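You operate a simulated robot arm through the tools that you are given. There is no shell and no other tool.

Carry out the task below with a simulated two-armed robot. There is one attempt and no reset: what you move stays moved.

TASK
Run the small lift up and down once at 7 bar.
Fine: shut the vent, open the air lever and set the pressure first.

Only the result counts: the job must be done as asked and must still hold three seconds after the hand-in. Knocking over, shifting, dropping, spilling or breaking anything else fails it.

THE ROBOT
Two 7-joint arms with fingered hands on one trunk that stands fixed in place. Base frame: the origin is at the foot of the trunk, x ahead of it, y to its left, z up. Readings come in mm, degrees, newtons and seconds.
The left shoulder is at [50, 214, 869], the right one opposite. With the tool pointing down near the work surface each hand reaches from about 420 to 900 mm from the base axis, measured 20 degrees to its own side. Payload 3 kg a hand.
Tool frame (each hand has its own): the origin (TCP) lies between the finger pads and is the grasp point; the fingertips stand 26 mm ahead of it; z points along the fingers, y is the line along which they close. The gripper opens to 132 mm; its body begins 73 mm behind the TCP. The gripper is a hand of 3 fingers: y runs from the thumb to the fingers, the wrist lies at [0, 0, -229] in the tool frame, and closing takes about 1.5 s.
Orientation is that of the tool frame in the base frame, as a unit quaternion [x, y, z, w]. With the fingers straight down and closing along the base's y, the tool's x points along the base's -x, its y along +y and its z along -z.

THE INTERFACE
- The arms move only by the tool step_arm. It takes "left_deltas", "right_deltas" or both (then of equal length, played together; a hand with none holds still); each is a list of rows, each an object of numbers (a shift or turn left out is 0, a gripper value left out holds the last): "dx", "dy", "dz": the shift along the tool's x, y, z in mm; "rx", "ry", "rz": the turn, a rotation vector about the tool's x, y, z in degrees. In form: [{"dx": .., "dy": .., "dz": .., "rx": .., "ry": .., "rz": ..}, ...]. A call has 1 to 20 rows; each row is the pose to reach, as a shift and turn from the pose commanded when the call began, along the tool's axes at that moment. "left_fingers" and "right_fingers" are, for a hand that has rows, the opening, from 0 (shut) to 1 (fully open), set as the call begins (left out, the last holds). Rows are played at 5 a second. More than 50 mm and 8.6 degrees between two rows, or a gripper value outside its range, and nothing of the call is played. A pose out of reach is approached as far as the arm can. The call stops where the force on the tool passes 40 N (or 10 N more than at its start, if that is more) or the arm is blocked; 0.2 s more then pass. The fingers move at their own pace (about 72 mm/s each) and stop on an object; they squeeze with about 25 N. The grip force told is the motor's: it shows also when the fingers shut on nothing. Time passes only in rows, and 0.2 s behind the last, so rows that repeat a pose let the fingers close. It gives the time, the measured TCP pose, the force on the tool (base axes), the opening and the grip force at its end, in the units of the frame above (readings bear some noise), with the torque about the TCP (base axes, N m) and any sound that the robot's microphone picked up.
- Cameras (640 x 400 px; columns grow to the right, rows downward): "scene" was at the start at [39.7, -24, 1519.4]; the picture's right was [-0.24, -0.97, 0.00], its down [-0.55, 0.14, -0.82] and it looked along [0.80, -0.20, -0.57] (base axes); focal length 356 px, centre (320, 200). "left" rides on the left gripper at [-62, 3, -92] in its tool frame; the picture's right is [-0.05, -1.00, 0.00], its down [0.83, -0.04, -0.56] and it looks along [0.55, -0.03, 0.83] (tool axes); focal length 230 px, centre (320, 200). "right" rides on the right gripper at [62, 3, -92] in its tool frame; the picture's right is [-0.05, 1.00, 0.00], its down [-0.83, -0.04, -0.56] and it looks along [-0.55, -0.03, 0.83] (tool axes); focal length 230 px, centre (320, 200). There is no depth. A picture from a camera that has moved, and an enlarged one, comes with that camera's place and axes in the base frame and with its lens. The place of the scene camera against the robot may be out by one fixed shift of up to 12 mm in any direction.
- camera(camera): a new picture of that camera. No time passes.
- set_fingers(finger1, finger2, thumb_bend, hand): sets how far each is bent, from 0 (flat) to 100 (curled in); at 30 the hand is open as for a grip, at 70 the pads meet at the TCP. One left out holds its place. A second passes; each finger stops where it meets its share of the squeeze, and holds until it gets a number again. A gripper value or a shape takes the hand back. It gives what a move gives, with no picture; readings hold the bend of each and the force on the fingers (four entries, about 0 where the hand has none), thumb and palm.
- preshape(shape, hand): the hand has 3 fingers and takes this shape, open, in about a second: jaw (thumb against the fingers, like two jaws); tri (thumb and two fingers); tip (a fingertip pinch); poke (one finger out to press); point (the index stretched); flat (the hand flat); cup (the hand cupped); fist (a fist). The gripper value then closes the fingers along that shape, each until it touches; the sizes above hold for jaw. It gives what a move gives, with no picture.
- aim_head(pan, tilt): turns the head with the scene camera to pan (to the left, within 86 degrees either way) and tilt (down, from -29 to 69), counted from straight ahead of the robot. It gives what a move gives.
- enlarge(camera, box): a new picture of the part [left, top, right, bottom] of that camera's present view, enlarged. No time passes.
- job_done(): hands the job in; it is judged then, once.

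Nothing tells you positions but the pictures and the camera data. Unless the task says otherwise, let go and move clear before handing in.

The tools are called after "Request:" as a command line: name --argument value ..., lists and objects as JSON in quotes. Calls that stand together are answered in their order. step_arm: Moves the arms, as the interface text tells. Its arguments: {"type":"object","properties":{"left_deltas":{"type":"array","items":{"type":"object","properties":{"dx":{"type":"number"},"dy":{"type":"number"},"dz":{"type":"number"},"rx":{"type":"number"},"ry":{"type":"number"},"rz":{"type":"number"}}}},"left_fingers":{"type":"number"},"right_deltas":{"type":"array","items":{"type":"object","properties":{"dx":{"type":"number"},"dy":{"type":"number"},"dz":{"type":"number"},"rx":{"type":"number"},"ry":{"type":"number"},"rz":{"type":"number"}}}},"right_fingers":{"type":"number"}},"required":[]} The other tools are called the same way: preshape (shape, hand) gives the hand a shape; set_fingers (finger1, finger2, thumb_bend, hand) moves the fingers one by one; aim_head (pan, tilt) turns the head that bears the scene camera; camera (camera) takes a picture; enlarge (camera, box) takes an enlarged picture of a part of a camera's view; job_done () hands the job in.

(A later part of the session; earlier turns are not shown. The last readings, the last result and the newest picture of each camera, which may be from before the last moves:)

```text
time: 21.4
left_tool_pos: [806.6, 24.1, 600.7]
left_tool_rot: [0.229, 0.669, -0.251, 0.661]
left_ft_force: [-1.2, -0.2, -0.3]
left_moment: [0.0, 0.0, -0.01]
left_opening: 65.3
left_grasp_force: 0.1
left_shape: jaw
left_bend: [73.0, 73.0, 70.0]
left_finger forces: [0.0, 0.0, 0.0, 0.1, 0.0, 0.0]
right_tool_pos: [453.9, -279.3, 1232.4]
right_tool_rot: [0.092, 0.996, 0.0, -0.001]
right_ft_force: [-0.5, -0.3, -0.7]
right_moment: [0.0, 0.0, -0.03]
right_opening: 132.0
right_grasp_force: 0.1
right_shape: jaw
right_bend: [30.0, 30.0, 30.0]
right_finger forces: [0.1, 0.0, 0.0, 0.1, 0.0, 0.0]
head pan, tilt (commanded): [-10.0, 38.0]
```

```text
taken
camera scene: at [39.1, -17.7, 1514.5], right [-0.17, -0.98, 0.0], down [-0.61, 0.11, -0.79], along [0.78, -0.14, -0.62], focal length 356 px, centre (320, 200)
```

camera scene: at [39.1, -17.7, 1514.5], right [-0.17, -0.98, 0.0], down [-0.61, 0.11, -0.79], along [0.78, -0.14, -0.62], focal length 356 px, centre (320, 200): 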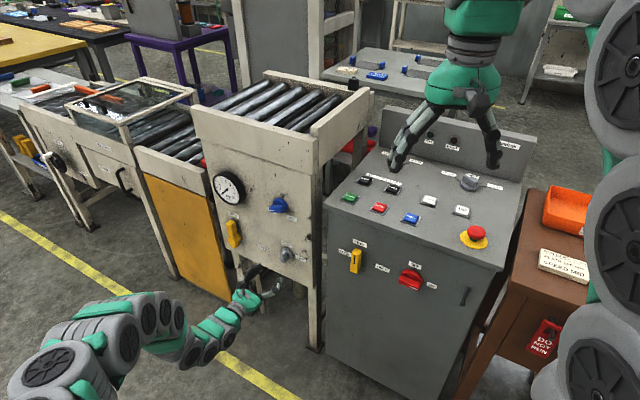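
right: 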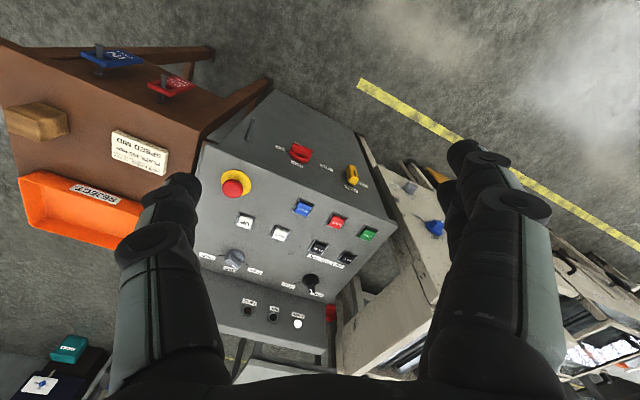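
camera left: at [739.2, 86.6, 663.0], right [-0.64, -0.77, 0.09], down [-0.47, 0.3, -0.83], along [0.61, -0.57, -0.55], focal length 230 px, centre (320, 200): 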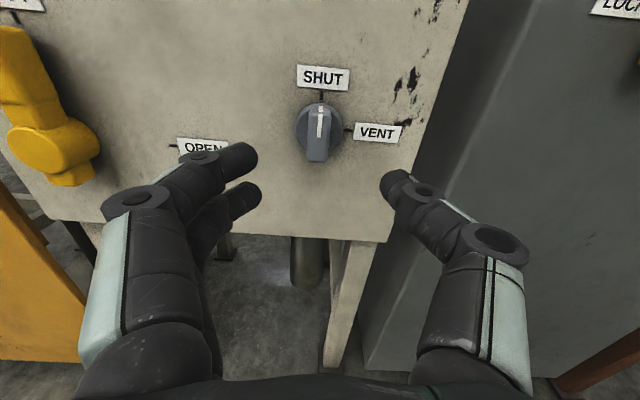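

The vent is shut. Next is the yellow air lever (hub ≈(1048,121,576) on the panel, handle upward); I'll shift the left hand leftwards and yaw it to get a good view of it.

Request:
step_arm --left_deltas '[{"dx": -5, "dy": 38, "dz": -5, "rx": -4}, {"dx": -10, "dy": 75, "dz": -10, "rx": -8}, {"dx": -15, "dy": 112, "dz": -15, "rx": -12}, {"dx": -20, "dy": 150, "dz": -20, "rx": -16}, {"dx": -25, "dy": 187, "dz": -24, "rx": -20}]'

Request:
camera --camera "left"

Request:
enlarge --camera "scene" --box '[180, 150, 330, 300]'

```text
time: 22.6
left_tool_pos: [909.5, 184.8, 621.1]
left_tool_rot: [0.11, 0.702, -0.132, 0.691]
left_ft_force: [-0.6, 0.1, 0.2]
left_moment: [-0.02, 0.01, 0.01]
left_opening: 65.6
left_grasp_force: 0.1
left_shape: jaw
left_bend: [73.0, 73.0, 70.0]
left_finger forces: [0.0, 0.1, 0.0, 0.0, 0.1, 0.0]
right_tool_pos: [455.1, -277.5, 1232.3]
right_tool_rot: [0.092, 0.996, 0.0, 0.0]
right_ft_force: [0.2, -0.1, -0.7]
right_moment: [0.03, -0.01, 0.01]
right_opening: 131.9
right_grasp_force: 0.1
right_shape: jaw
right_bend: [30.0, 30.0, 30.0]
right_finger forces: [0.0, 0.0, 0.1, 0.0, 0.0, 0.0]
head pan, tilt (commanded): [-10.0, 38.0]
```

```text
taken
camera left: at [826.5, 220.1, 682.7], right [-0.34, -0.94, 0.08], down [-0.55, 0.12, -0.82], along [0.76, -0.32, -0.56], focal length 230 px, centre (320, 200)
```

left: 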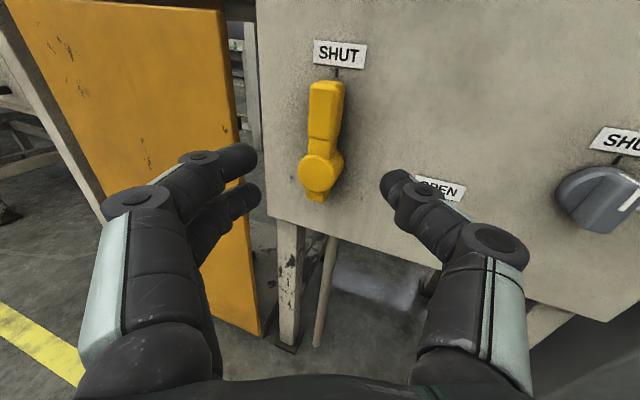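

```text
2.67 times, centred on (255, 225) of scene
camera zoom: at [39.1, -17.7, 1514.5], right [-0.17, -0.98, 0.0], down [-0.61, 0.11, -0.79], along [0.78, -0.14, -0.62], focal length 948 px, centre (493, 133)
```

zoom: 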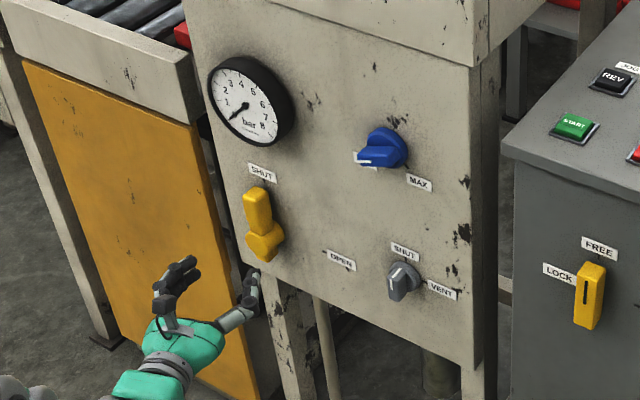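

Request:
enlarge --camera "left" --box '[270, 30, 430, 220]'

```text
2.11 times, centred on (350, 125) of left
camera zoom: at [826.5, 220.1, 682.7], right [-0.34, -0.94, 0.08], down [-0.55, 0.12, -0.82], along [0.76, -0.32, -0.56], focal length 484 px, centre (257, 358)
```

zoom: 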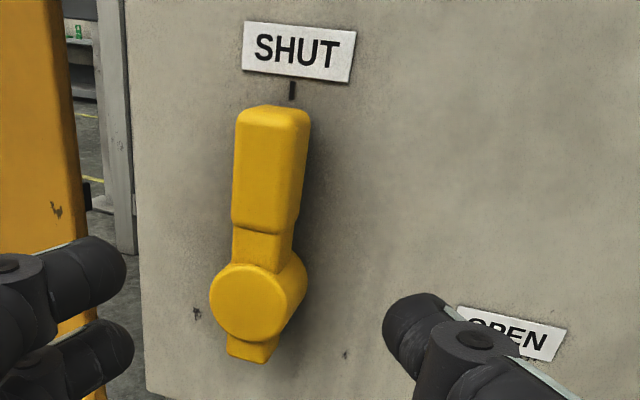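

The lever's handle runs from the hub (z≈576) up to z≈656, about 25 mm wide and standing ~15–35 mm off the panel. I'll close the fingers and bring the closed fingertips to the left side of the handle to push it clockwise to OPEN.

Request:
step_arm --left_deltas '[{"dx": -8, "dy": 12, "dz": 20}, {"dx": -16, "dy": 25, "dz": 40}, {"dx": -21.8, "dy": 36.9, "dz": 65.4}, {"dx": -21.8, "dy": 36.9, "dz": 65.4}, {"dx": -21.8, "dy": 36.9, "dz": 65.4}]' --left_fingers 0

Request:
camera --camera "left"

Request:
enlarge --camera "scene" --box '[180, 150, 330, 300]'

```text
time: 23.8
left_tool_pos: [983.4, 197.2, 638.7]
left_tool_rot: [0.111, 0.703, -0.133, 0.69]
left_ft_force: [-0.3, 1.1, -0.1]
left_moment: [-0.01, -0.04, 0.0]
left_opening: 0.0
left_grasp_force: 24.8
left_shape: jaw
left_bend: [63.0, 63.0, 66.0]
left_finger forces: [0.0, 0.0, 0.0, 0.0, 0.1, 0.0]
right_tool_pos: [454.9, -277.5, 1232.6]
right_tool_rot: [0.091, 0.996, -0.001, 0.0]
right_ft_force: [0.3, 0.1, 0.2]
right_moment: [0.01, 0.02, -0.01]
right_opening: 132.1
right_grasp_force: 0.0
right_shape: jaw
right_bend: [30.0, 30.0, 30.0]
right_finger forces: [0.0, 0.0, 0.0, 0.0, 0.0, 0.1]
head pan, tilt (commanded): [-10.0, 38.0]
```

```text
taken
camera left: at [899.2, 233.0, 701.7], right [-0.34, -0.94, 0.08], down [-0.56, 0.12, -0.82], along [0.76, -0.32, -0.56], focal length 230 px, centre (320, 200)
```

left: 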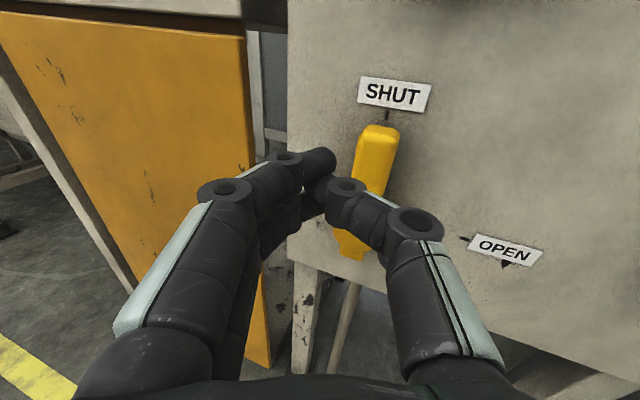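

```text
2.67 times, centred on (255, 225) of scene
camera zoom: at [39.1, -17.7, 1514.5], right [-0.17, -0.98, 0.0], down [-0.61, 0.11, -0.79], along [0.78, -0.14, -0.62], focal length 948 px, centre (493, 133)
```

zoom: 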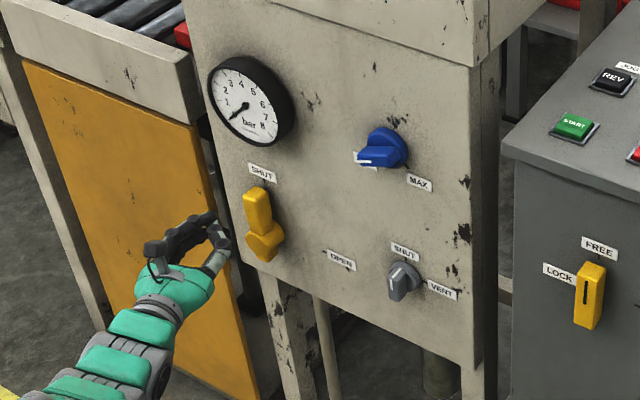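

The closed fingertips are to the left of the handle. I'll advance about 56 mm towards the panel beside the lever.

Request:
step_arm --left_deltas '[{"dz": 20}, {"dz": 40}, {"dz": 56}]'

Request:
camera --camera "left"

Request:
enlarge --camera "scene" --box '[180, 150, 330, 300]'

```text
time: 24.6
left_tool_pos: [1001.5, 188.1, 648.0]
left_tool_rot: [0.11, 0.703, -0.131, 0.69]
left_ft_force: [-0.1, 0.6, -0.6]
left_moment: [0.0, -0.03, 0.0]
left_opening: 0.0
left_grasp_force: 25.3
left_shape: jaw
left_bend: [63.0, 63.0, 66.0]
left_finger forces: [0.0, 0.0, 0.0, 0.0, 0.1, 0.0]
left hand out of reach, approached as far as the arm can: row 1, 2, 3
right_tool_pos: [454.2, -278.3, 1233.3]
right_tool_rot: [0.092, 0.996, 0.0, -0.002]
right_ft_force: [0.5, 0.5, 0.7]
right_moment: [-0.02, -0.01, -0.01]
right_opening: 131.7
right_grasp_force: 0.1
right_shape: jaw
right_bend: [30.0, 30.0, 30.0]
right_finger forces: [0.0, 0.1, 0.0, 0.0, 0.0, 0.0]
head pan, tilt (commanded): [-10.0, 38.0]
```

```text
taken
camera left: at [916.8, 223.4, 710.6], right [-0.34, -0.94, 0.08], down [-0.56, 0.12, -0.82], along [0.76, -0.32, -0.56], focal length 230 px, centre (320, 200)
```

left: 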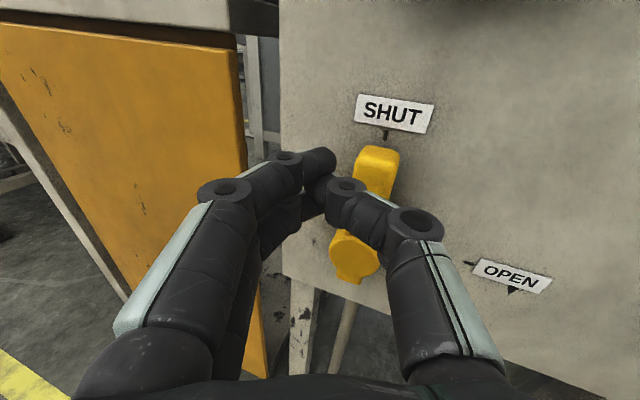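

```text
2.67 times, centred on (255, 225) of scene
camera zoom: at [39.1, -17.7, 1514.5], right [-0.17, -0.98, 0.0], down [-0.61, 0.11, -0.79], along [0.78, -0.14, -0.62], focal length 948 px, centre (493, 133)
```

zoom: 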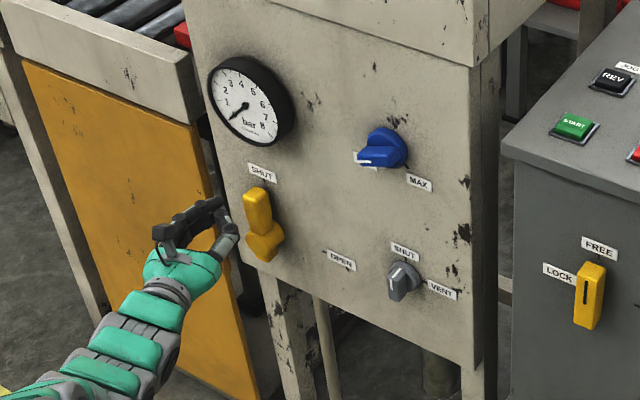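

The arm's reach limit is met here (wrist ≈770 mm from the shoulder), about 35 mm short. I'll back off and try a shape with a stretched finger, which should reach farther, and look at it.

Request:
step_arm --left_deltas '[{"dz": -30}, {"dz": -60}, {"dz": -90}, {"dz": -120}, {"dz": -150}]'

Request:
preshape --shape "point" --hand "left"

Request:
camera --camera "left"

Request:
enlarge --camera "scene" --box '[100, 180, 330, 324]'

```text
time: 25.8
left_tool_pos: [858.0, 239.4, 646.9]
left_tool_rot: [0.112, 0.703, -0.132, 0.69]
left_ft_force: [0.0, -0.4, 0.4]
left_moment: [0.0, -0.01, 0.0]
left_opening: 0.0
left_grasp_force: 24.6
left_shape: jaw
left_bend: [63.0, 63.0, 66.0]
left_finger forces: [0.0, 0.1, 0.0, 0.0, 0.0, 0.1]
right_tool_pos: [453.2, -278.5, 1231.6]
right_tool_rot: [0.092, 0.996, 0.0, 0.0]
right_ft_force: [0.0, -0.9, -0.4]
right_moment: [-0.03, 0.01, 0.04]
right_opening: 131.8
right_grasp_force: 0.1
right_shape: jaw
right_bend: [30.0, 30.0, 30.0]
right_finger forces: [0.1, 0.0, 0.1, 0.0, 0.1, 0.0]
head pan, tilt (commanded): [-10.0, 38.0]
```

```text
time: 26.7
left_tool_pos: [856.9, 240.5, 647.7]
left_tool_rot: [0.112, 0.703, -0.133, 0.69]
left_ft_force: [-1.1, -0.4, -0.2]
left_moment: [-0.01, -0.01, 0.01]
left_opening: 0.1
left_grasp_force: 0.1
left_shape: point
left_bend: [12.0, 100.0, 51.0]
left_finger forces: [0.0, 0.0, 0.1, 0.1, 0.1, 0.0]
right_tool_pos: [455.0, -278.4, 1232.3]
right_tool_rot: [0.09, 0.996, 0.0, 0.0]
right_ft_force: [-0.8, 0.2, -0.9]
right_moment: [0.01, 0.02, 0.01]
right_opening: 131.8
right_grasp_force: 0.0
right_shape: jaw
right_bend: [30.0, 30.0, 30.0]
right_finger forces: [0.1, 0.0, 0.0, 0.0, 0.0, 0.0]
head pan, tilt (commanded): [-10.0, 38.0]
```

```text
taken
camera left: at [773.5, 276.4, 710.1], right [-0.34, -0.94, 0.08], down [-0.56, 0.12, -0.82], along [0.76, -0.32, -0.56], focal length 230 px, centre (320, 200)
```

left: 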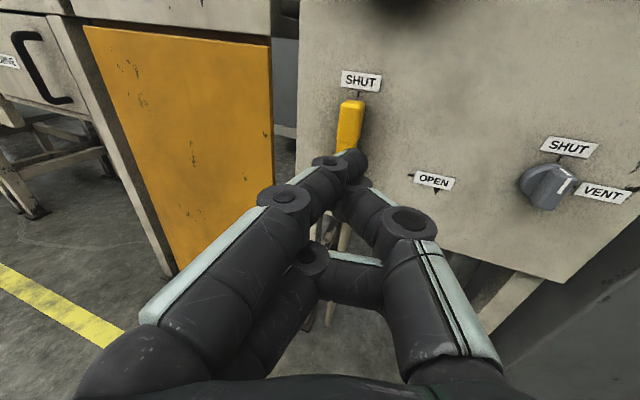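

```text
2.78 times, centred on (215, 252) of scene
camera zoom: at [39.1, -17.7, 1514.5], right [-0.17, -0.98, 0.0], down [-0.61, 0.11, -0.79], along [0.78, -0.14, -0.62], focal length 988 px, centre (612, 56)
```

zoom: 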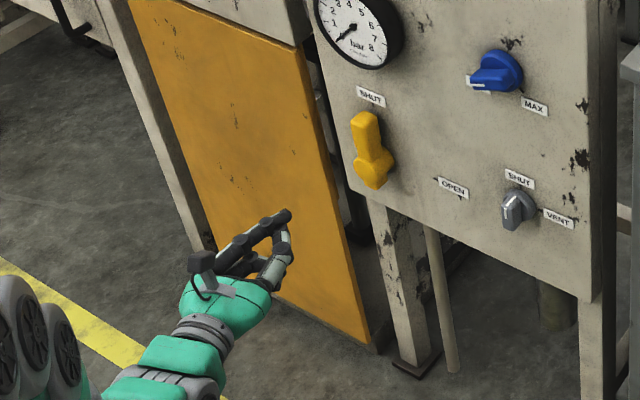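

Request:
set_fingers --hand "left" --finger1 10 --finger2 10 --thumb_bend 60

Request:
camera --camera "left"

Request:
enlarge --camera "scene" --box '[100, 180, 330, 324]'

```text
time: 27.7
left_tool_pos: [857.6, 241.4, 646.0]
left_tool_rot: [0.11, 0.703, -0.132, 0.69]
left_ft_force: [1.3, 0.2, -0.2]
left_moment: [0.0, 0.0, 0.02]
left_opening: 0.0
left_grasp_force: 0.1
left_shape: fingers
left_bend: [23.0, 96.0, 66.0]
left_finger forces: [0.0, 0.1, 0.0, 0.1, 0.0, 0.0]
right_tool_pos: [455.0, -279.0, 1232.9]
right_tool_rot: [0.09, 0.996, 0.0, 0.0]
right_ft_force: [0.1, 0.5, -0.1]
right_moment: [0.02, 0.03, 0.01]
right_opening: 131.9
right_grasp_force: 0.1
right_shape: jaw
right_bend: [30.0, 30.0, 30.0]
right_finger forces: [0.1, 0.0, 0.0, 0.0, 0.0, 0.0]
head pan, tilt (commanded): [-10.0, 38.0]
```

```text
taken
camera left: at [773.4, 276.5, 710.1], right [-0.34, -0.94, 0.08], down [-0.56, 0.12, -0.82], along [0.76, -0.32, -0.56], focal length 230 px, centre (320, 200)
```

left: 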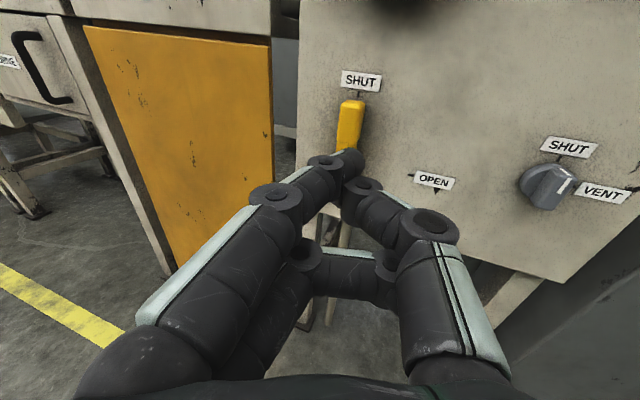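

```text
2.78 times, centred on (215, 252) of scene
camera zoom: at [39.1, -17.7, 1514.5], right [-0.17, -0.98, 0.0], down [-0.61, 0.11, -0.79], along [0.78, -0.14, -0.62], focal length 988 px, centre (612, 56)
```

zoom: 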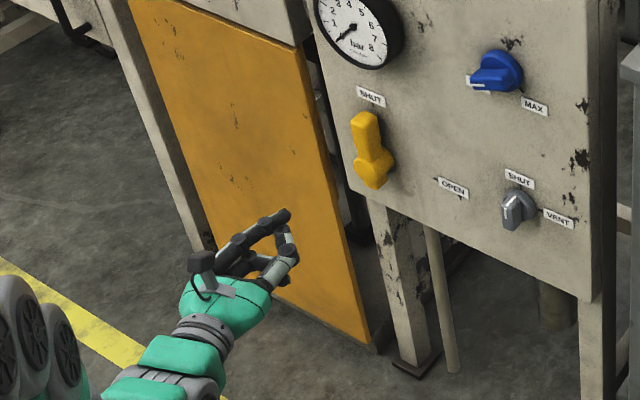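

The curled finger was blocked by the thumb. I'll use the "flat" shape to open everything and measure how far straight fingers reach.

Request:
preshape --shape "flat" --hand "left"

Request:
camera --camera "left"

Request:
enlarge --camera "scene" --box '[100, 180, 330, 324]'

```text
time: 28.6
left_tool_pos: [857.1, 241.3, 647.0]
left_tool_rot: [0.11, 0.703, -0.132, 0.69]
left_ft_force: [0.6, -0.8, 0.8]
left_moment: [0.01, -0.02, 0.0]
left_opening: 0.0
left_grasp_force: 0.2
left_shape: flat
left_bend: [11.0, 28.0, 16.0]
left_finger forces: [0.1, 0.0, 0.0, 0.0, 0.0, 0.0]
right_tool_pos: [454.6, -278.8, 1232.6]
right_tool_rot: [0.09, 0.996, 0.0, 0.0]
right_ft_force: [0.1, 0.1, 0.6]
right_moment: [-0.04, 0.0, 0.03]
right_opening: 131.8
right_grasp_force: 0.1
right_shape: jaw
right_bend: [30.0, 30.0, 30.0]
right_finger forces: [0.1, 0.0, 0.0, 0.1, 0.0, 0.1]
head pan, tilt (commanded): [-10.0, 38.0]
```

```text
taken
camera left: at [773.4, 276.5, 710.1], right [-0.34, -0.94, 0.08], down [-0.56, 0.12, -0.82], along [0.76, -0.32, -0.56], focal length 230 px, centre (320, 200)
```

left: 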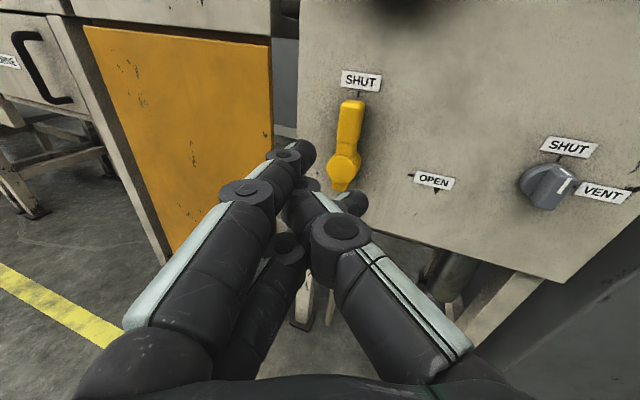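

```text
2.78 times, centred on (215, 252) of scene
camera zoom: at [39.1, -17.7, 1514.5], right [-0.17, -0.98, 0.0], down [-0.61, 0.11, -0.79], along [0.78, -0.14, -0.62], focal length 988 px, centre (612, 56)
```

zoom: 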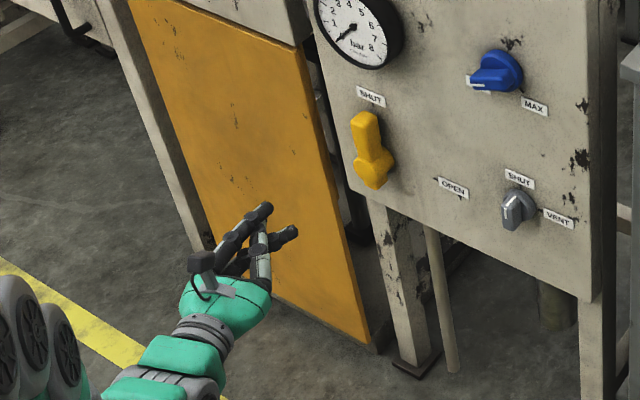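

Request:
step_arm --left_deltas '[{}, {}, {}, {}]'

Request:
camera --camera "left"

Request:
enlarge --camera "scene" --box '[130, 220, 260, 310]'

```text
time: 29.6
left_tool_pos: [857.3, 241.5, 647.8]
left_tool_rot: [0.11, 0.703, -0.131, 0.69]
left_ft_force: [0.0, 1.0, -0.5]
left_moment: [-0.01, -0.01, -0.01]
left_opening: 0.1
left_grasp_force: 0.1
left_shape: flat
left_bend: [10.0, 27.0, 16.0]
left_finger forces: [0.0, 0.1, 0.1, 0.0, 0.1, 0.1]
right_tool_pos: [455.7, -278.3, 1232.0]
right_tool_rot: [0.091, 0.996, 0.0, 0.0]
right_ft_force: [-0.9, -0.2, 0.3]
right_moment: [-0.01, 0.01, -0.02]
right_opening: 131.8
right_grasp_force: 0.0
right_shape: jaw
right_bend: [30.0, 30.0, 30.0]
right_finger forces: [0.0, 0.0, 0.0, 0.0, 0.1, 0.0]
head pan, tilt (commanded): [-10.0, 38.0]
```

```text
taken
camera left: at [773.3, 276.5, 710.1], right [-0.34, -0.94, 0.08], down [-0.56, 0.12, -0.82], along [0.76, -0.32, -0.56], focal length 230 px, centre (320, 200)
```

left: 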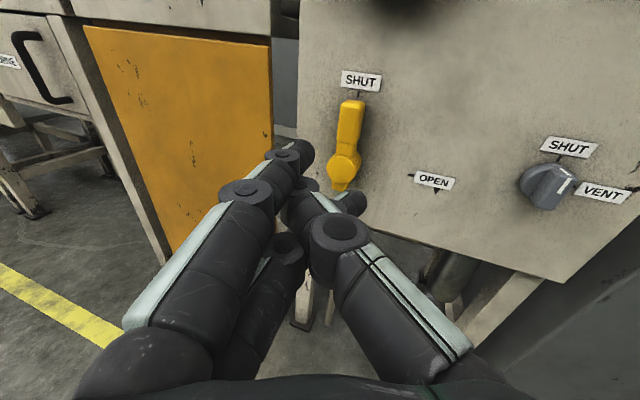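

```text
4.44 times, centred on (195, 265) of scene
camera zoom: at [39.1, -17.7, 1514.5], right [-0.17, -0.98, 0.0], down [-0.61, 0.11, -0.79], along [0.78, -0.14, -0.62], focal length 1580 px, centre (876, -89)
```

zoom: 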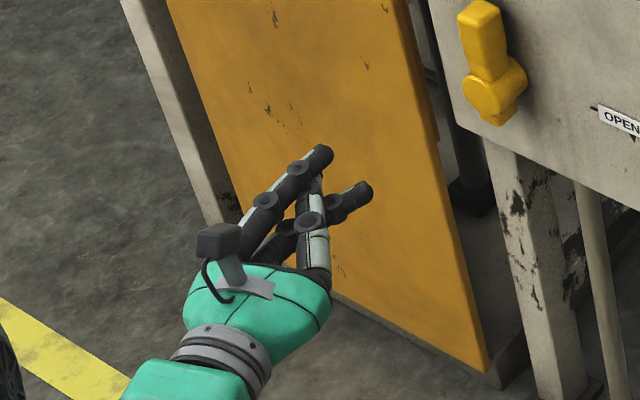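

The fingers got entangled with the thumb in that sequence. I'll go back to the open jaw shape first.

Request:
preshape --shape "jaw" --hand "left"

Request:
camera --camera "left"

```text
time: 30.5
left_tool_pos: [857.6, 240.6, 647.1]
left_tool_rot: [0.11, 0.703, -0.132, 0.69]
left_ft_force: [-0.1, 0.6, 0.2]
left_moment: [0.01, -0.01, 0.01]
left_opening: 132.1
left_grasp_force: 0.0
left_shape: jaw
left_bend: [30.0, 30.0, 30.0]
left_finger forces: [0.0, 0.1, 0.0, 0.0, 0.0, 0.1]
right_tool_pos: [454.5, -278.6, 1233.5]
right_tool_rot: [0.09, 0.996, 0.0, 0.001]
right_ft_force: [0.1, -0.9, -0.1]
right_moment: [-0.02, 0.04, 0.03]
right_opening: 131.5
right_grasp_force: 0.0
right_shape: jaw
right_bend: [30.0, 30.0, 30.0]
right_finger forces: [0.0, 0.0, 0.1, 0.0, 0.0, 0.0]
head pan, tilt (commanded): [-10.0, 38.0]
```

```text
taken
camera left: at [773.3, 276.5, 710.1], right [-0.34, -0.94, 0.08], down [-0.56, 0.12, -0.82], along [0.76, -0.32, -0.56], focal length 230 px, centre (320, 200)
```

left: 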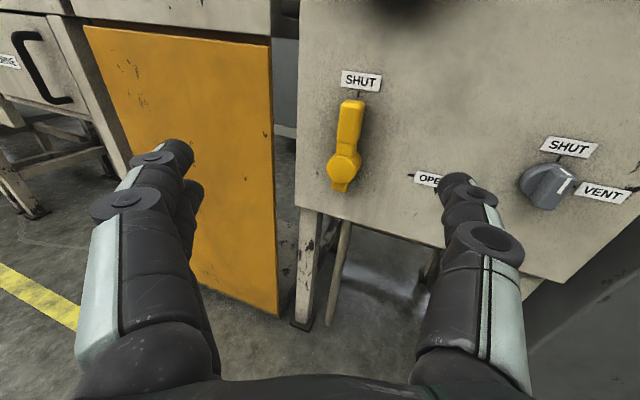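

The hand is open again. Because of the reach limit I'll push the lever with the two straight fingers from its left side, with the thumb curled away. I'll curl the thumb, tilt/yaw the hand and go to a pre-approach point.

Request:
set_fingers --hand "left" --finger1 30 --finger2 30 --thumb_bend 100

Request:
camera --camera "left"

```text
time: 31.5
left_tool_pos: [857.2, 240.3, 647.4]
left_tool_rot: [0.11, 0.703, -0.133, 0.69]
left_ft_force: [0.0, 0.6, 0.2]
left_moment: [0.01, -0.01, 0.0]
left_opening: 47.8
left_grasp_force: 0.1
left_shape: fingers
left_bend: [30.0, 30.0, 100.0]
left_finger forces: [0.0, 0.0, 0.0, 0.0, 0.0, 0.1]
right_tool_pos: [455.2, -278.8, 1231.8]
right_tool_rot: [0.091, 0.996, 0.0, 0.0]
right_ft_force: [0.1, 0.5, -0.6]
right_moment: [-0.01, 0.0, -0.01]
right_opening: 132.0
right_grasp_force: 0.1
right_shape: jaw
right_bend: [30.0, 30.0, 30.0]
right_finger forces: [0.0, 0.0, 0.0, 0.1, 0.0, 0.1]
head pan, tilt (commanded): [-10.0, 38.0]
```

```text
taken
camera left: at [773.4, 276.5, 710.1], right [-0.34, -0.94, 0.08], down [-0.56, 0.12, -0.82], along [0.76, -0.32, -0.56], focal length 230 px, centre (320, 200)
```

left: 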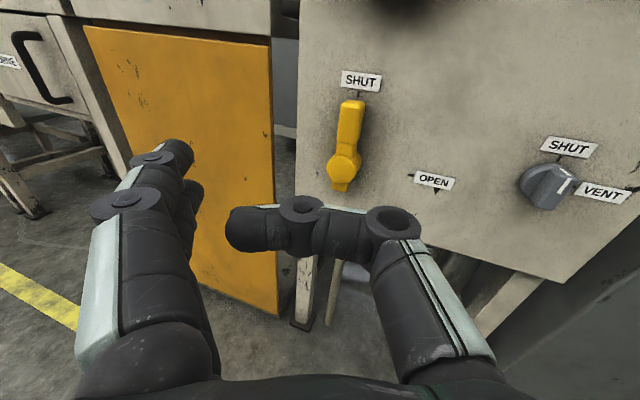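

Request:
step_arm --left_deltas '[{"dx": -3, "dy": -20, "dz": 27, "rx": 1.6, "ry": 2.8, "rz": 0.5}, {"dx": -6, "dy": -40, "dz": 54, "rx": 3.2, "ry": 5.7, "rz": 1}, {"dx": -9, "dy": -60, "dz": 81, "rx": 4.8, "ry": 8.5, "rz": 1.5}, {"dx": -11, "dy": -78.3, "dz": 108.3, "rx": 6.3, "ry": 11.4, "rz": 1.9}]'

Request:
camera --camera "left"

```text
time: 32.5
left_tool_pos: [931.2, 126.9, 659.8]
left_tool_rot: [0.173, 0.758, -0.148, 0.612]
left_ft_force: [-0.4, 0.3, -0.8]
left_moment: [0.01, -0.02, -0.02]
left_opening: 47.8
left_grasp_force: 0.1
left_shape: fingers
left_bend: [30.0, 30.0, 100.0]
left_finger forces: [0.1, 0.0, 0.0, 0.0, 0.0, 0.0]
right_tool_pos: [454.3, -278.6, 1232.4]
right_tool_rot: [0.091, 0.996, 0.001, 0.0]
right_ft_force: [-0.4, 0.6, 0.5]
right_moment: [-0.01, 0.01, -0.02]
right_opening: 131.8
right_grasp_force: 0.0
right_shape: jaw
right_bend: [30.0, 30.0, 30.0]
right_finger forces: [0.0, 0.1, 0.1, 0.0, 0.0, 0.0]
head pan, tilt (commanded): [-10.0, 38.0]
```

```text
taken
camera left: at [864.0, 164.4, 740.2], right [-0.43, -0.9, 0.06], down [-0.66, 0.27, -0.7], along [0.61, -0.34, -0.71], focal length 230 px, centre (320, 200)
```

left: 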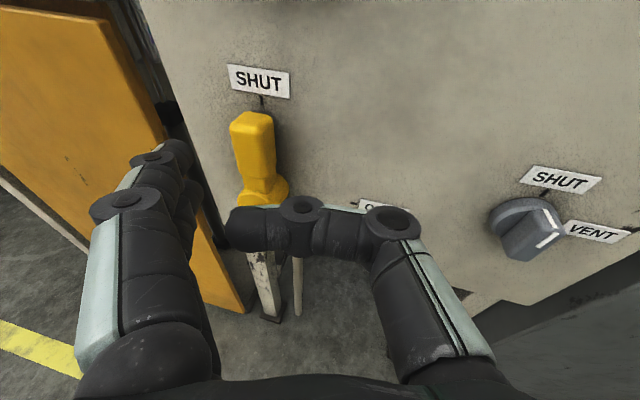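

The fingers are aligned to come in on the left side of the handle. Advancing with a small leftward bias.

Request:
step_arm --left_deltas '[{"dy": 4, "dz": 20}, {"dy": 4, "dz": 40}, {"dy": 4, "dz": 54}, {"dy": 4, "dz": 66}]'

Request:
camera --camera "left"

Request:
enlarge --camera "scene" --box '[180, 150, 330, 300]'

```text
time: 33.5
left_tool_pos: [991.8, 104.9, 649.9]
left_tool_rot: [0.173, 0.757, -0.148, 0.612]
left_ft_force: [-0.2, -0.1, -0.6]
left_moment: [0.0, -0.03, -0.01]
left_opening: 48.0
left_grasp_force: 0.1
left_shape: fingers
left_bend: [30.0, 30.0, 100.0]
left_finger forces: [0.1, 0.0, 0.0, 0.1, 0.0, 0.0]
right_tool_pos: [454.4, -280.2, 1231.0]
right_tool_rot: [0.091, 0.996, 0.001, 0.0]
right_ft_force: [-0.1, 0.0, -0.6]
right_moment: [-0.02, -0.01, -0.01]
right_opening: 132.0
right_grasp_force: 0.1
right_shape: jaw
right_bend: [30.0, 30.0, 30.0]
right_finger forces: [0.1, 0.0, 0.0, 0.0, 0.1, 0.0]
head pan, tilt (commanded): [-10.0, 38.0]
```

```text
taken
camera left: at [924.0, 142.0, 729.2], right [-0.43, -0.9, 0.06], down [-0.66, 0.27, -0.7], along [0.61, -0.34, -0.71], focal length 230 px, centre (320, 200)
```

left: 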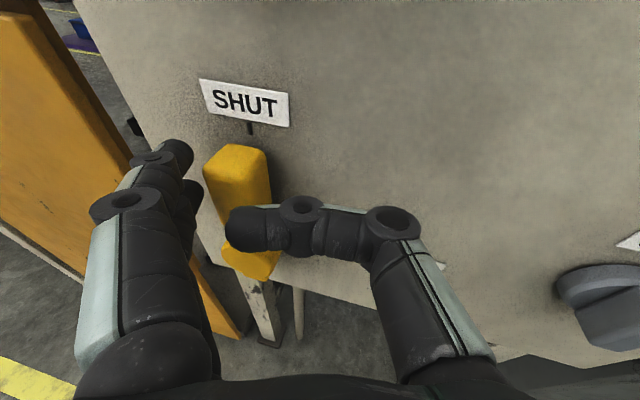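

```text
2.67 times, centred on (255, 225) of scene
camera zoom: at [39.1, -17.7, 1514.5], right [-0.17, -0.98, 0.0], down [-0.61, 0.11, -0.79], along [0.78, -0.14, -0.62], focal length 948 px, centre (493, 133)
```

zoom: 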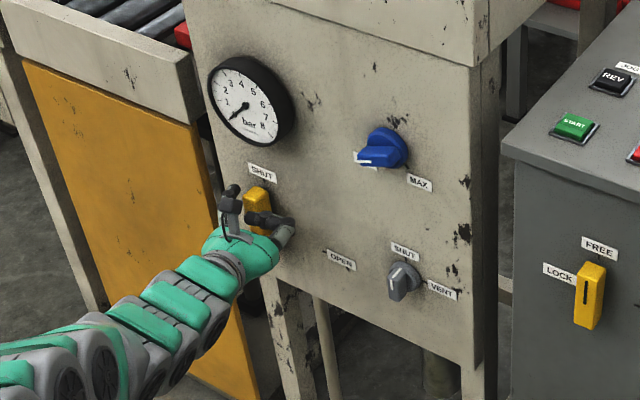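

The two fingers are beside the handle's left face with little overlap; I'll go slightly deeper (8 mm) before sweeping.

Request:
step_arm --left_deltas '[{"dz": 4}, {"dz": 8}]'

Request:
camera --camera "left"

```text
time: 34.1
left_tool_pos: [999.1, 100.4, 645.8]
left_tool_rot: [0.172, 0.758, -0.147, 0.612]
left_ft_force: [0.4, -0.3, 0.2]
left_moment: [0.0, 0.02, 0.0]
left_opening: 47.9
left_grasp_force: 0.1
left_shape: fingers
left_bend: [30.0, 30.0, 100.0]
left_finger forces: [0.2, 0.0, 0.1, 0.0, 0.0, 0.0]
right_tool_pos: [454.9, -278.3, 1232.0]
right_tool_rot: [0.091, 0.996, 0.0, 0.001]
right_ft_force: [-0.4, 0.3, -0.1]
right_moment: [0.01, -0.03, -0.02]
right_opening: 132.0
right_grasp_force: 0.0
right_shape: jaw
right_bend: [30.0, 30.0, 30.0]
right_finger forces: [0.1, 0.0, 0.0, 0.1, 0.0, 0.0]
head pan, tilt (commanded): [-10.0, 38.0]
```

```text
taken
camera left: at [930.6, 137.9, 725.8], right [-0.43, -0.9, 0.06], down [-0.67, 0.27, -0.7], along [0.61, -0.34, -0.72], focal length 230 px, centre (320, 200)
```

left: 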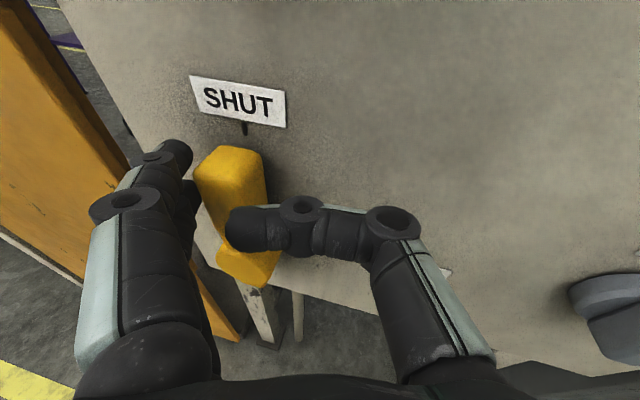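

Now I sweep the fingers rightward along the lever's arc, first to about 30°, watching the force.

Request:
step_arm --left_deltas '[{"dx": 0, "dy": -6, "dz": -1.4}, {"dx": 0.1, "dy": -11.5, "dz": -2.8}, {"dx": -1.8, "dy": -18.5, "dz": -5}, {"dx": -3.4, "dy": -25.3, "dz": -7}, {"dx": -3.8, "dy": -33, "dz": -9}, {"dx": -3.9, "dy": -40.2, "dz": -10.7}]'

Request:
camera --camera "left"

Request:
enlarge --camera "scene" --box '[180, 150, 330, 300]'

```text
time: 35.5
left_tool_pos: [973.2, 68.5, 653.6]
left_tool_rot: [0.173, 0.757, -0.148, 0.613]
left_ft_force: [0.2, 1.5, 0.0]
left_moment: [0.04, 0.02, 0.04]
left_opening: 48.0
left_grasp_force: 0.3
left_shape: fingers
left_bend: [30.0, 27.0, 100.0]
left_finger forces: [0.0, 1.5, 0.1, 0.1, 0.0, 0.0]
right_tool_pos: [455.0, -278.2, 1233.1]
right_tool_rot: [0.091, 0.996, 0.0, 0.0]
right_ft_force: [0.0, -0.7, 0.8]
right_moment: [0.02, 0.0, 0.01]
right_opening: 132.0
right_grasp_force: 0.1
right_shape: jaw
right_bend: [30.0, 30.0, 30.0]
right_finger forces: [0.0, 0.0, 0.0, 0.1, 0.0, 0.0]
head pan, tilt (commanded): [-10.0, 38.0]
```

```text
taken
camera left: at [905.1, 105.3, 732.2], right [-0.43, -0.9, 0.06], down [-0.66, 0.27, -0.7], along [0.61, -0.34, -0.71], focal length 230 px, centre (320, 200)
```

left: 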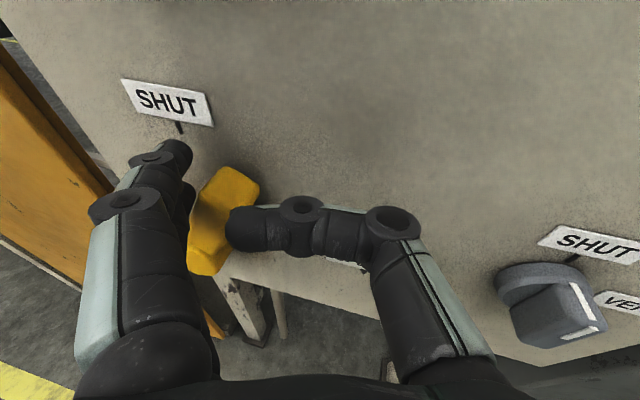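

```text
2.67 times, centred on (255, 225) of scene
camera zoom: at [39.1, -17.7, 1514.5], right [-0.17, -0.98, 0.0], down [-0.61, 0.11, -0.79], along [0.78, -0.14, -0.62], focal length 948 px, centre (493, 133)
```

zoom: 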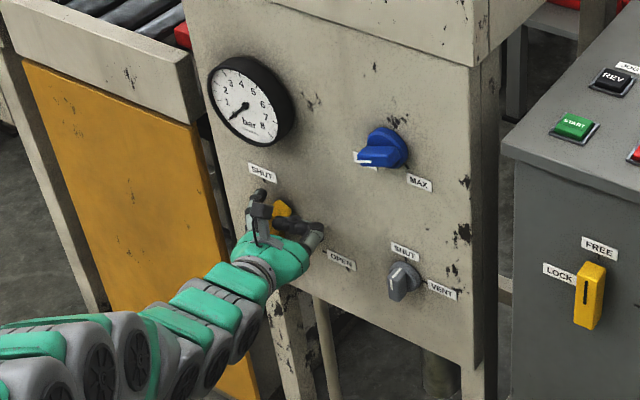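

The lever follows with very little force. I'll continue the arc down to OPEN, staying clear of the vent knob with the thumb.

Request:
step_arm --left_deltas '[{"dx": 1.5, "dy": -8, "dz": -1.6}, {"dx": 3.1, "dy": -15.5, "dz": -3.2}, {"dx": 7, "dy": -22, "dz": -4}, {"dx": 11.7, "dy": -28.1, "dz": -4.5}, {"dx": 17, "dy": -33.5, "dz": -4.6}, {"dx": 23.1, "dy": -38.6, "dz": -4.7}, {"dx": 30, "dy": -41.5, "dz": -4}, {"dx": 36.5, "dy": -43.4, "dz": -3}]'

Request:
camera --camera "left"

Request:
enlarge --camera "scene" --box '[180, 150, 330, 300]'

```text
time: 37.3
left_tool_pos: [943.9, 33.9, 617.5]
left_tool_rot: [0.173, 0.758, -0.147, 0.612]
left_ft_force: [-0.8, -0.3, 0.7]
left_moment: [0.04, -0.02, 0.05]
left_opening: 47.6
left_grasp_force: 0.0
left_shape: fingers
left_bend: [30.0, 29.0, 100.0]
left_finger forces: [0.0, 0.6, 0.0, 0.0, 0.1, 0.1]
right_tool_pos: [454.7, -278.7, 1232.2]
right_tool_rot: [0.092, 0.996, 0.0, 0.001]
right_ft_force: [-0.2, -0.3, 0.0]
right_moment: [-0.03, 0.01, 0.0]
right_opening: 132.0
right_grasp_force: 0.0
right_shape: jaw
right_bend: [30.0, 30.0, 30.0]
right_finger forces: [0.0, 0.1, 0.1, 0.2, 0.1, 0.1]
head pan, tilt (commanded): [-10.0, 38.0]
```

```text
taken
camera left: at [875.6, 71.1, 697.3], right [-0.43, -0.9, 0.06], down [-0.66, 0.27, -0.7], along [0.61, -0.34, -0.71], focal length 230 px, centre (320, 200)
```

left: 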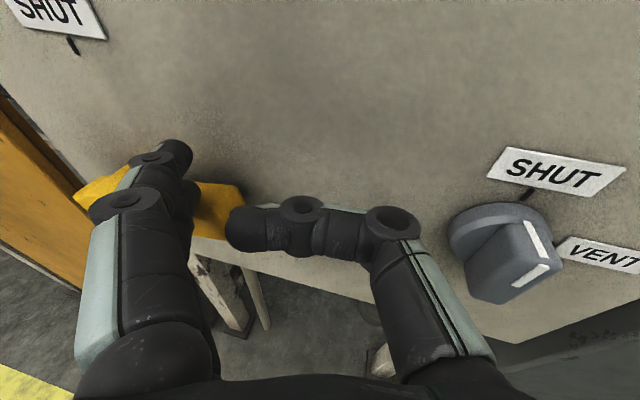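

```text
2.67 times, centred on (255, 225) of scene
camera zoom: at [39.1, -17.7, 1514.5], right [-0.17, -0.98, 0.0], down [-0.61, 0.11, -0.79], along [0.78, -0.14, -0.62], focal length 948 px, centre (493, 133)
```

zoom: 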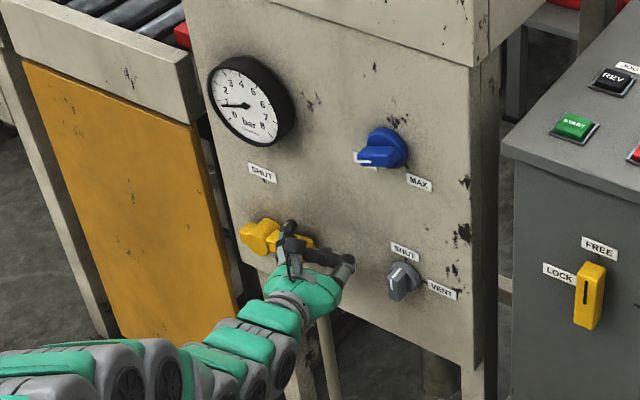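

The gauge has risen to about 1 bar and the lever is nearly horizontal. I'll press a little farther to bring it fully to OPEN.

Request:
step_arm --left_deltas '[{"dx": 3}, {"dx": 6}, {"dx": 9}]'

Request:
camera --camera "left"

Request:
enlarge --camera "scene" --box '[180, 150, 330, 300]'

```text
time: 38.1
left_tool_pos: [942.7, 34.1, 610.1]
left_tool_rot: [0.173, 0.757, -0.147, 0.612]
left_ft_force: [-0.2, 0.1, -0.1]
left_moment: [0.01, -0.02, 0.0]
left_opening: 48.0
left_grasp_force: 0.1
left_shape: fingers
left_bend: [30.0, 30.0, 100.0]
left_finger forces: [0.0, 0.0, 0.1, 0.0, 0.0, 0.0]
right_tool_pos: [454.5, -279.4, 1231.8]
right_tool_rot: [0.092, 0.996, 0.0, 0.0]
right_ft_force: [-0.1, 0.2, -0.3]
right_moment: [0.0, 0.01, -0.01]
right_opening: 131.8
right_grasp_force: 0.1
right_shape: jaw
right_bend: [30.0, 30.0, 30.0]
right_finger forces: [0.0, 0.0, 0.0, 0.0, 0.0, 0.2]
head pan, tilt (commanded): [-10.0, 38.0]
```

```text
taken
camera left: at [875.3, 72.1, 689.9], right [-0.43, -0.9, 0.06], down [-0.66, 0.27, -0.7], along [0.61, -0.34, -0.71], focal length 230 px, centre (320, 200)
```

left: 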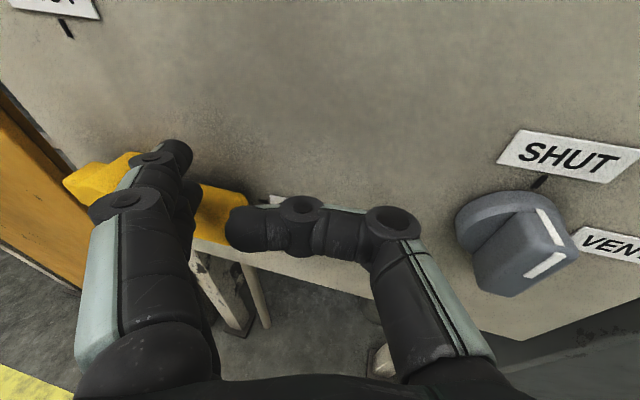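

```text
2.67 times, centred on (255, 225) of scene
camera zoom: at [39.1, -17.7, 1514.5], right [-0.17, -0.98, 0.0], down [-0.61, 0.11, -0.79], along [0.78, -0.14, -0.62], focal length 948 px, centre (493, 133)
```

zoom: 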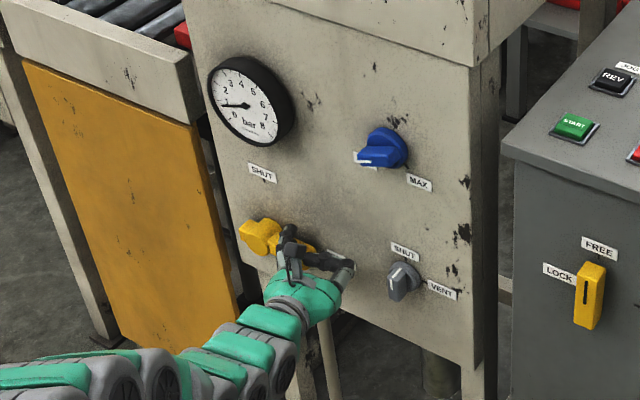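

No more resistance: the lever seems to have settled. I'll pull the hand straight back and check its position.

Request:
step_arm --left_deltas '[{"dx": -3, "dz": -25}, {"dx": -3, "dz": -60}, {"dx": -3, "dz": -100}, {"dx": -3, "dz": -140}]'

Request:
camera --camera "left"

Request:
enlarge --camera "scene" --box '[180, 150, 330, 300]'

```text
time: 39.1
left_tool_pos: [820.4, 95.2, 642.9]
left_tool_rot: [0.172, 0.756, -0.147, 0.614]
left_ft_force: [-0.7, -0.2, -0.5]
left_moment: [-0.02, 0.03, 0.01]
left_opening: 47.9
left_grasp_force: 0.1
left_shape: fingers
left_bend: [30.0, 30.0, 100.0]
left_finger forces: [0.0, 0.0, 0.0, 0.0, 0.0, 0.0]
right_tool_pos: [454.4, -279.5, 1232.1]
right_tool_rot: [0.091, 0.996, 0.0, 0.0]
right_ft_force: [0.1, 0.2, 0.2]
right_moment: [0.0, -0.06, -0.01]
right_opening: 132.0
right_grasp_force: 0.2
right_shape: jaw
right_bend: [30.0, 30.0, 30.0]
right_finger forces: [0.0, 0.1, 0.1, 0.1, 0.1, 0.1]
head pan, tilt (commanded): [-10.0, 38.0]
```

```text
taken
camera left: at [752.4, 133.1, 722.2], right [-0.43, -0.9, 0.06], down [-0.66, 0.27, -0.7], along [0.61, -0.34, -0.71], focal length 230 px, centre (320, 200)
```

left: 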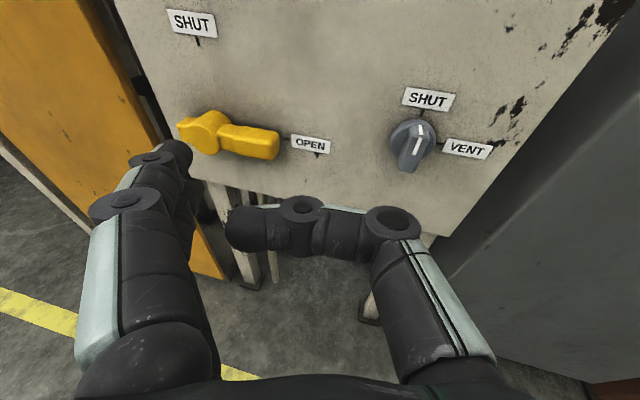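

```text
2.67 times, centred on (255, 225) of scene
camera zoom: at [39.1, -17.7, 1514.5], right [-0.17, -0.98, 0.0], down [-0.61, 0.11, -0.79], along [0.78, -0.14, -0.62], focal length 948 px, centre (493, 133)
```

zoom: 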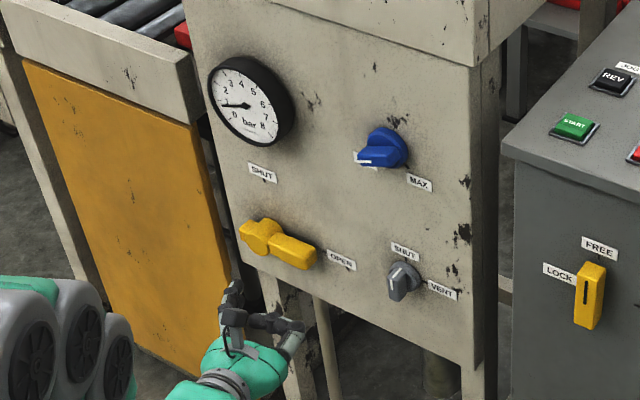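

The lever is at OPEN and the gauge shows ~0.8 bar. Next is the blue regulator (pointer ~-106° from top, needs ~209° clockwise for 7 bar); I'll reopen the hand and move in front of that knob.

Request:
step_arm --left_deltas '[{"dx": -35, "dy": -13, "dz": -12, "rx": 2.7, "ry": -2.3, "rz": 0.4}, {"dx": -70, "dy": -26, "dz": -12, "rx": 5.4, "ry": -4.6, "rz": 0.8}, {"dx": -105, "dy": -39, "dz": -12, "rx": 8.2, "ry": -7, "rz": 1.2}, {"dx": -140, "dy": -52, "dz": -11, "rx": 10.9, "ry": -9.3, "rz": 1.6}, {"dx": -171.7, "dy": -63.5, "dz": -10.7, "rx": 13.6, "ry": -11.6, "rz": 2.0}]' --left_fingers 1

Request:
camera --camera "left"

Request:
enlarge --camera "scene" --box '[180, 160, 260, 210]'

```text
time: 40.3
left_tool_pos: [816.6, 27.7, 814.0]
left_tool_rot: [0.241, 0.665, -0.242, 0.664]
left_ft_force: [0.1, 0.0, 0.2]
left_moment: [0.0, -0.02, -0.03]
left_opening: 132.1
left_grasp_force: 0.0
left_shape: jaw
left_bend: [30.0, 30.0, 30.0]
left_finger forces: [0.0, 0.0, 0.0, 0.0, 0.0, 0.1]
right_tool_pos: [454.6, -278.3, 1233.2]
right_tool_rot: [0.09, 0.996, -0.001, 0.001]
right_ft_force: [-0.6, 0.1, 0.0]
right_moment: [-0.01, 0.01, 0.0]
right_opening: 131.8
right_grasp_force: 0.0
right_shape: jaw
right_bend: [30.0, 30.0, 30.0]
right_finger forces: [0.1, 0.0, 0.0, 0.1, 0.1, 0.0]
head pan, tilt (commanded): [-10.0, 38.0]
```

```text
taken
camera left: at [748.1, 89.7, 876.6], right [-0.64, -0.77, 0.05], down [-0.46, 0.32, -0.83], along [0.62, -0.56, -0.56], focal length 230 px, centre (320, 200)
```

left: 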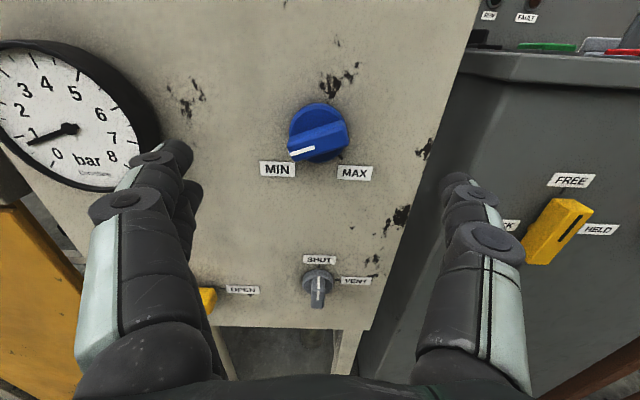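

```text
8.00 times, centred on (220, 185) of scene
camera zoom: at [39.1, -17.7, 1514.5], right [-0.17, -0.98, 0.0], down [-0.61, 0.11, -0.79], along [0.78, -0.14, -0.62], focal length 2845 px, centre (1120, 320)
```

zoom: 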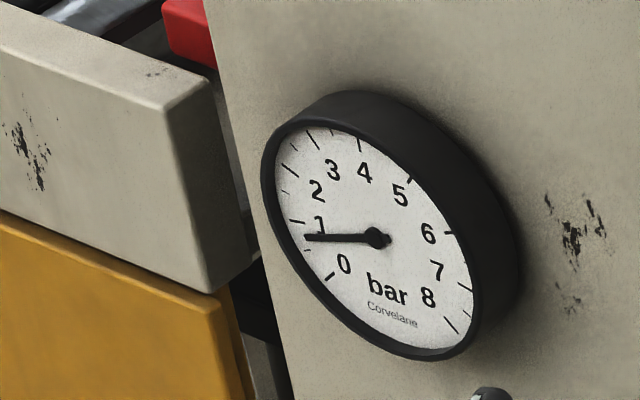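

Request:
enlarge --camera "left" --box '[240, 80, 400, 190]'

Request:
enlarge --camera "left" --box '[0, 40, 170, 200]'

```text
3.64 times, centred on (320, 135) of left
camera zoom: at [748.1, 89.7, 876.6], right [-0.64, -0.77, 0.05], down [-0.46, 0.32, -0.83], along [0.62, -0.56, -0.56], focal length 837 px, centre (320, 436)
```

zoom: 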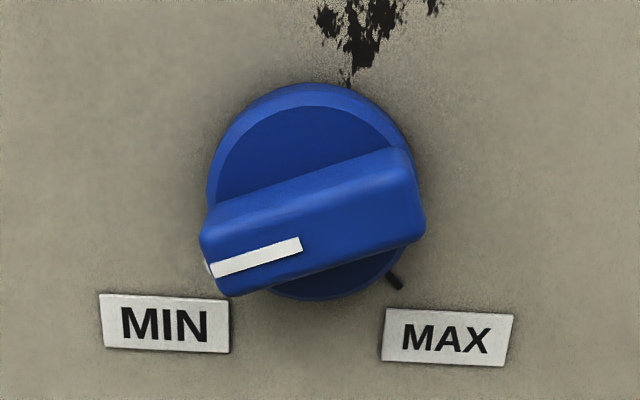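

```text
2.50 times, centred on (85, 120) of left
camera zoom: at [748.1, 89.7, 876.6], right [-0.64, -0.77, 0.05], down [-0.46, 0.32, -0.83], along [0.62, -0.56, -0.56], focal length 575 px, centre (908, 400)
```

zoom: 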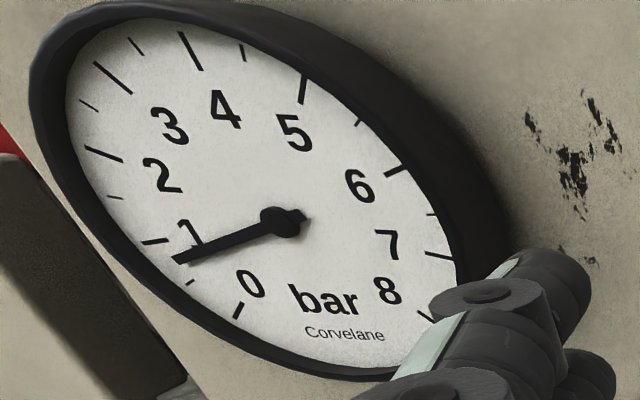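

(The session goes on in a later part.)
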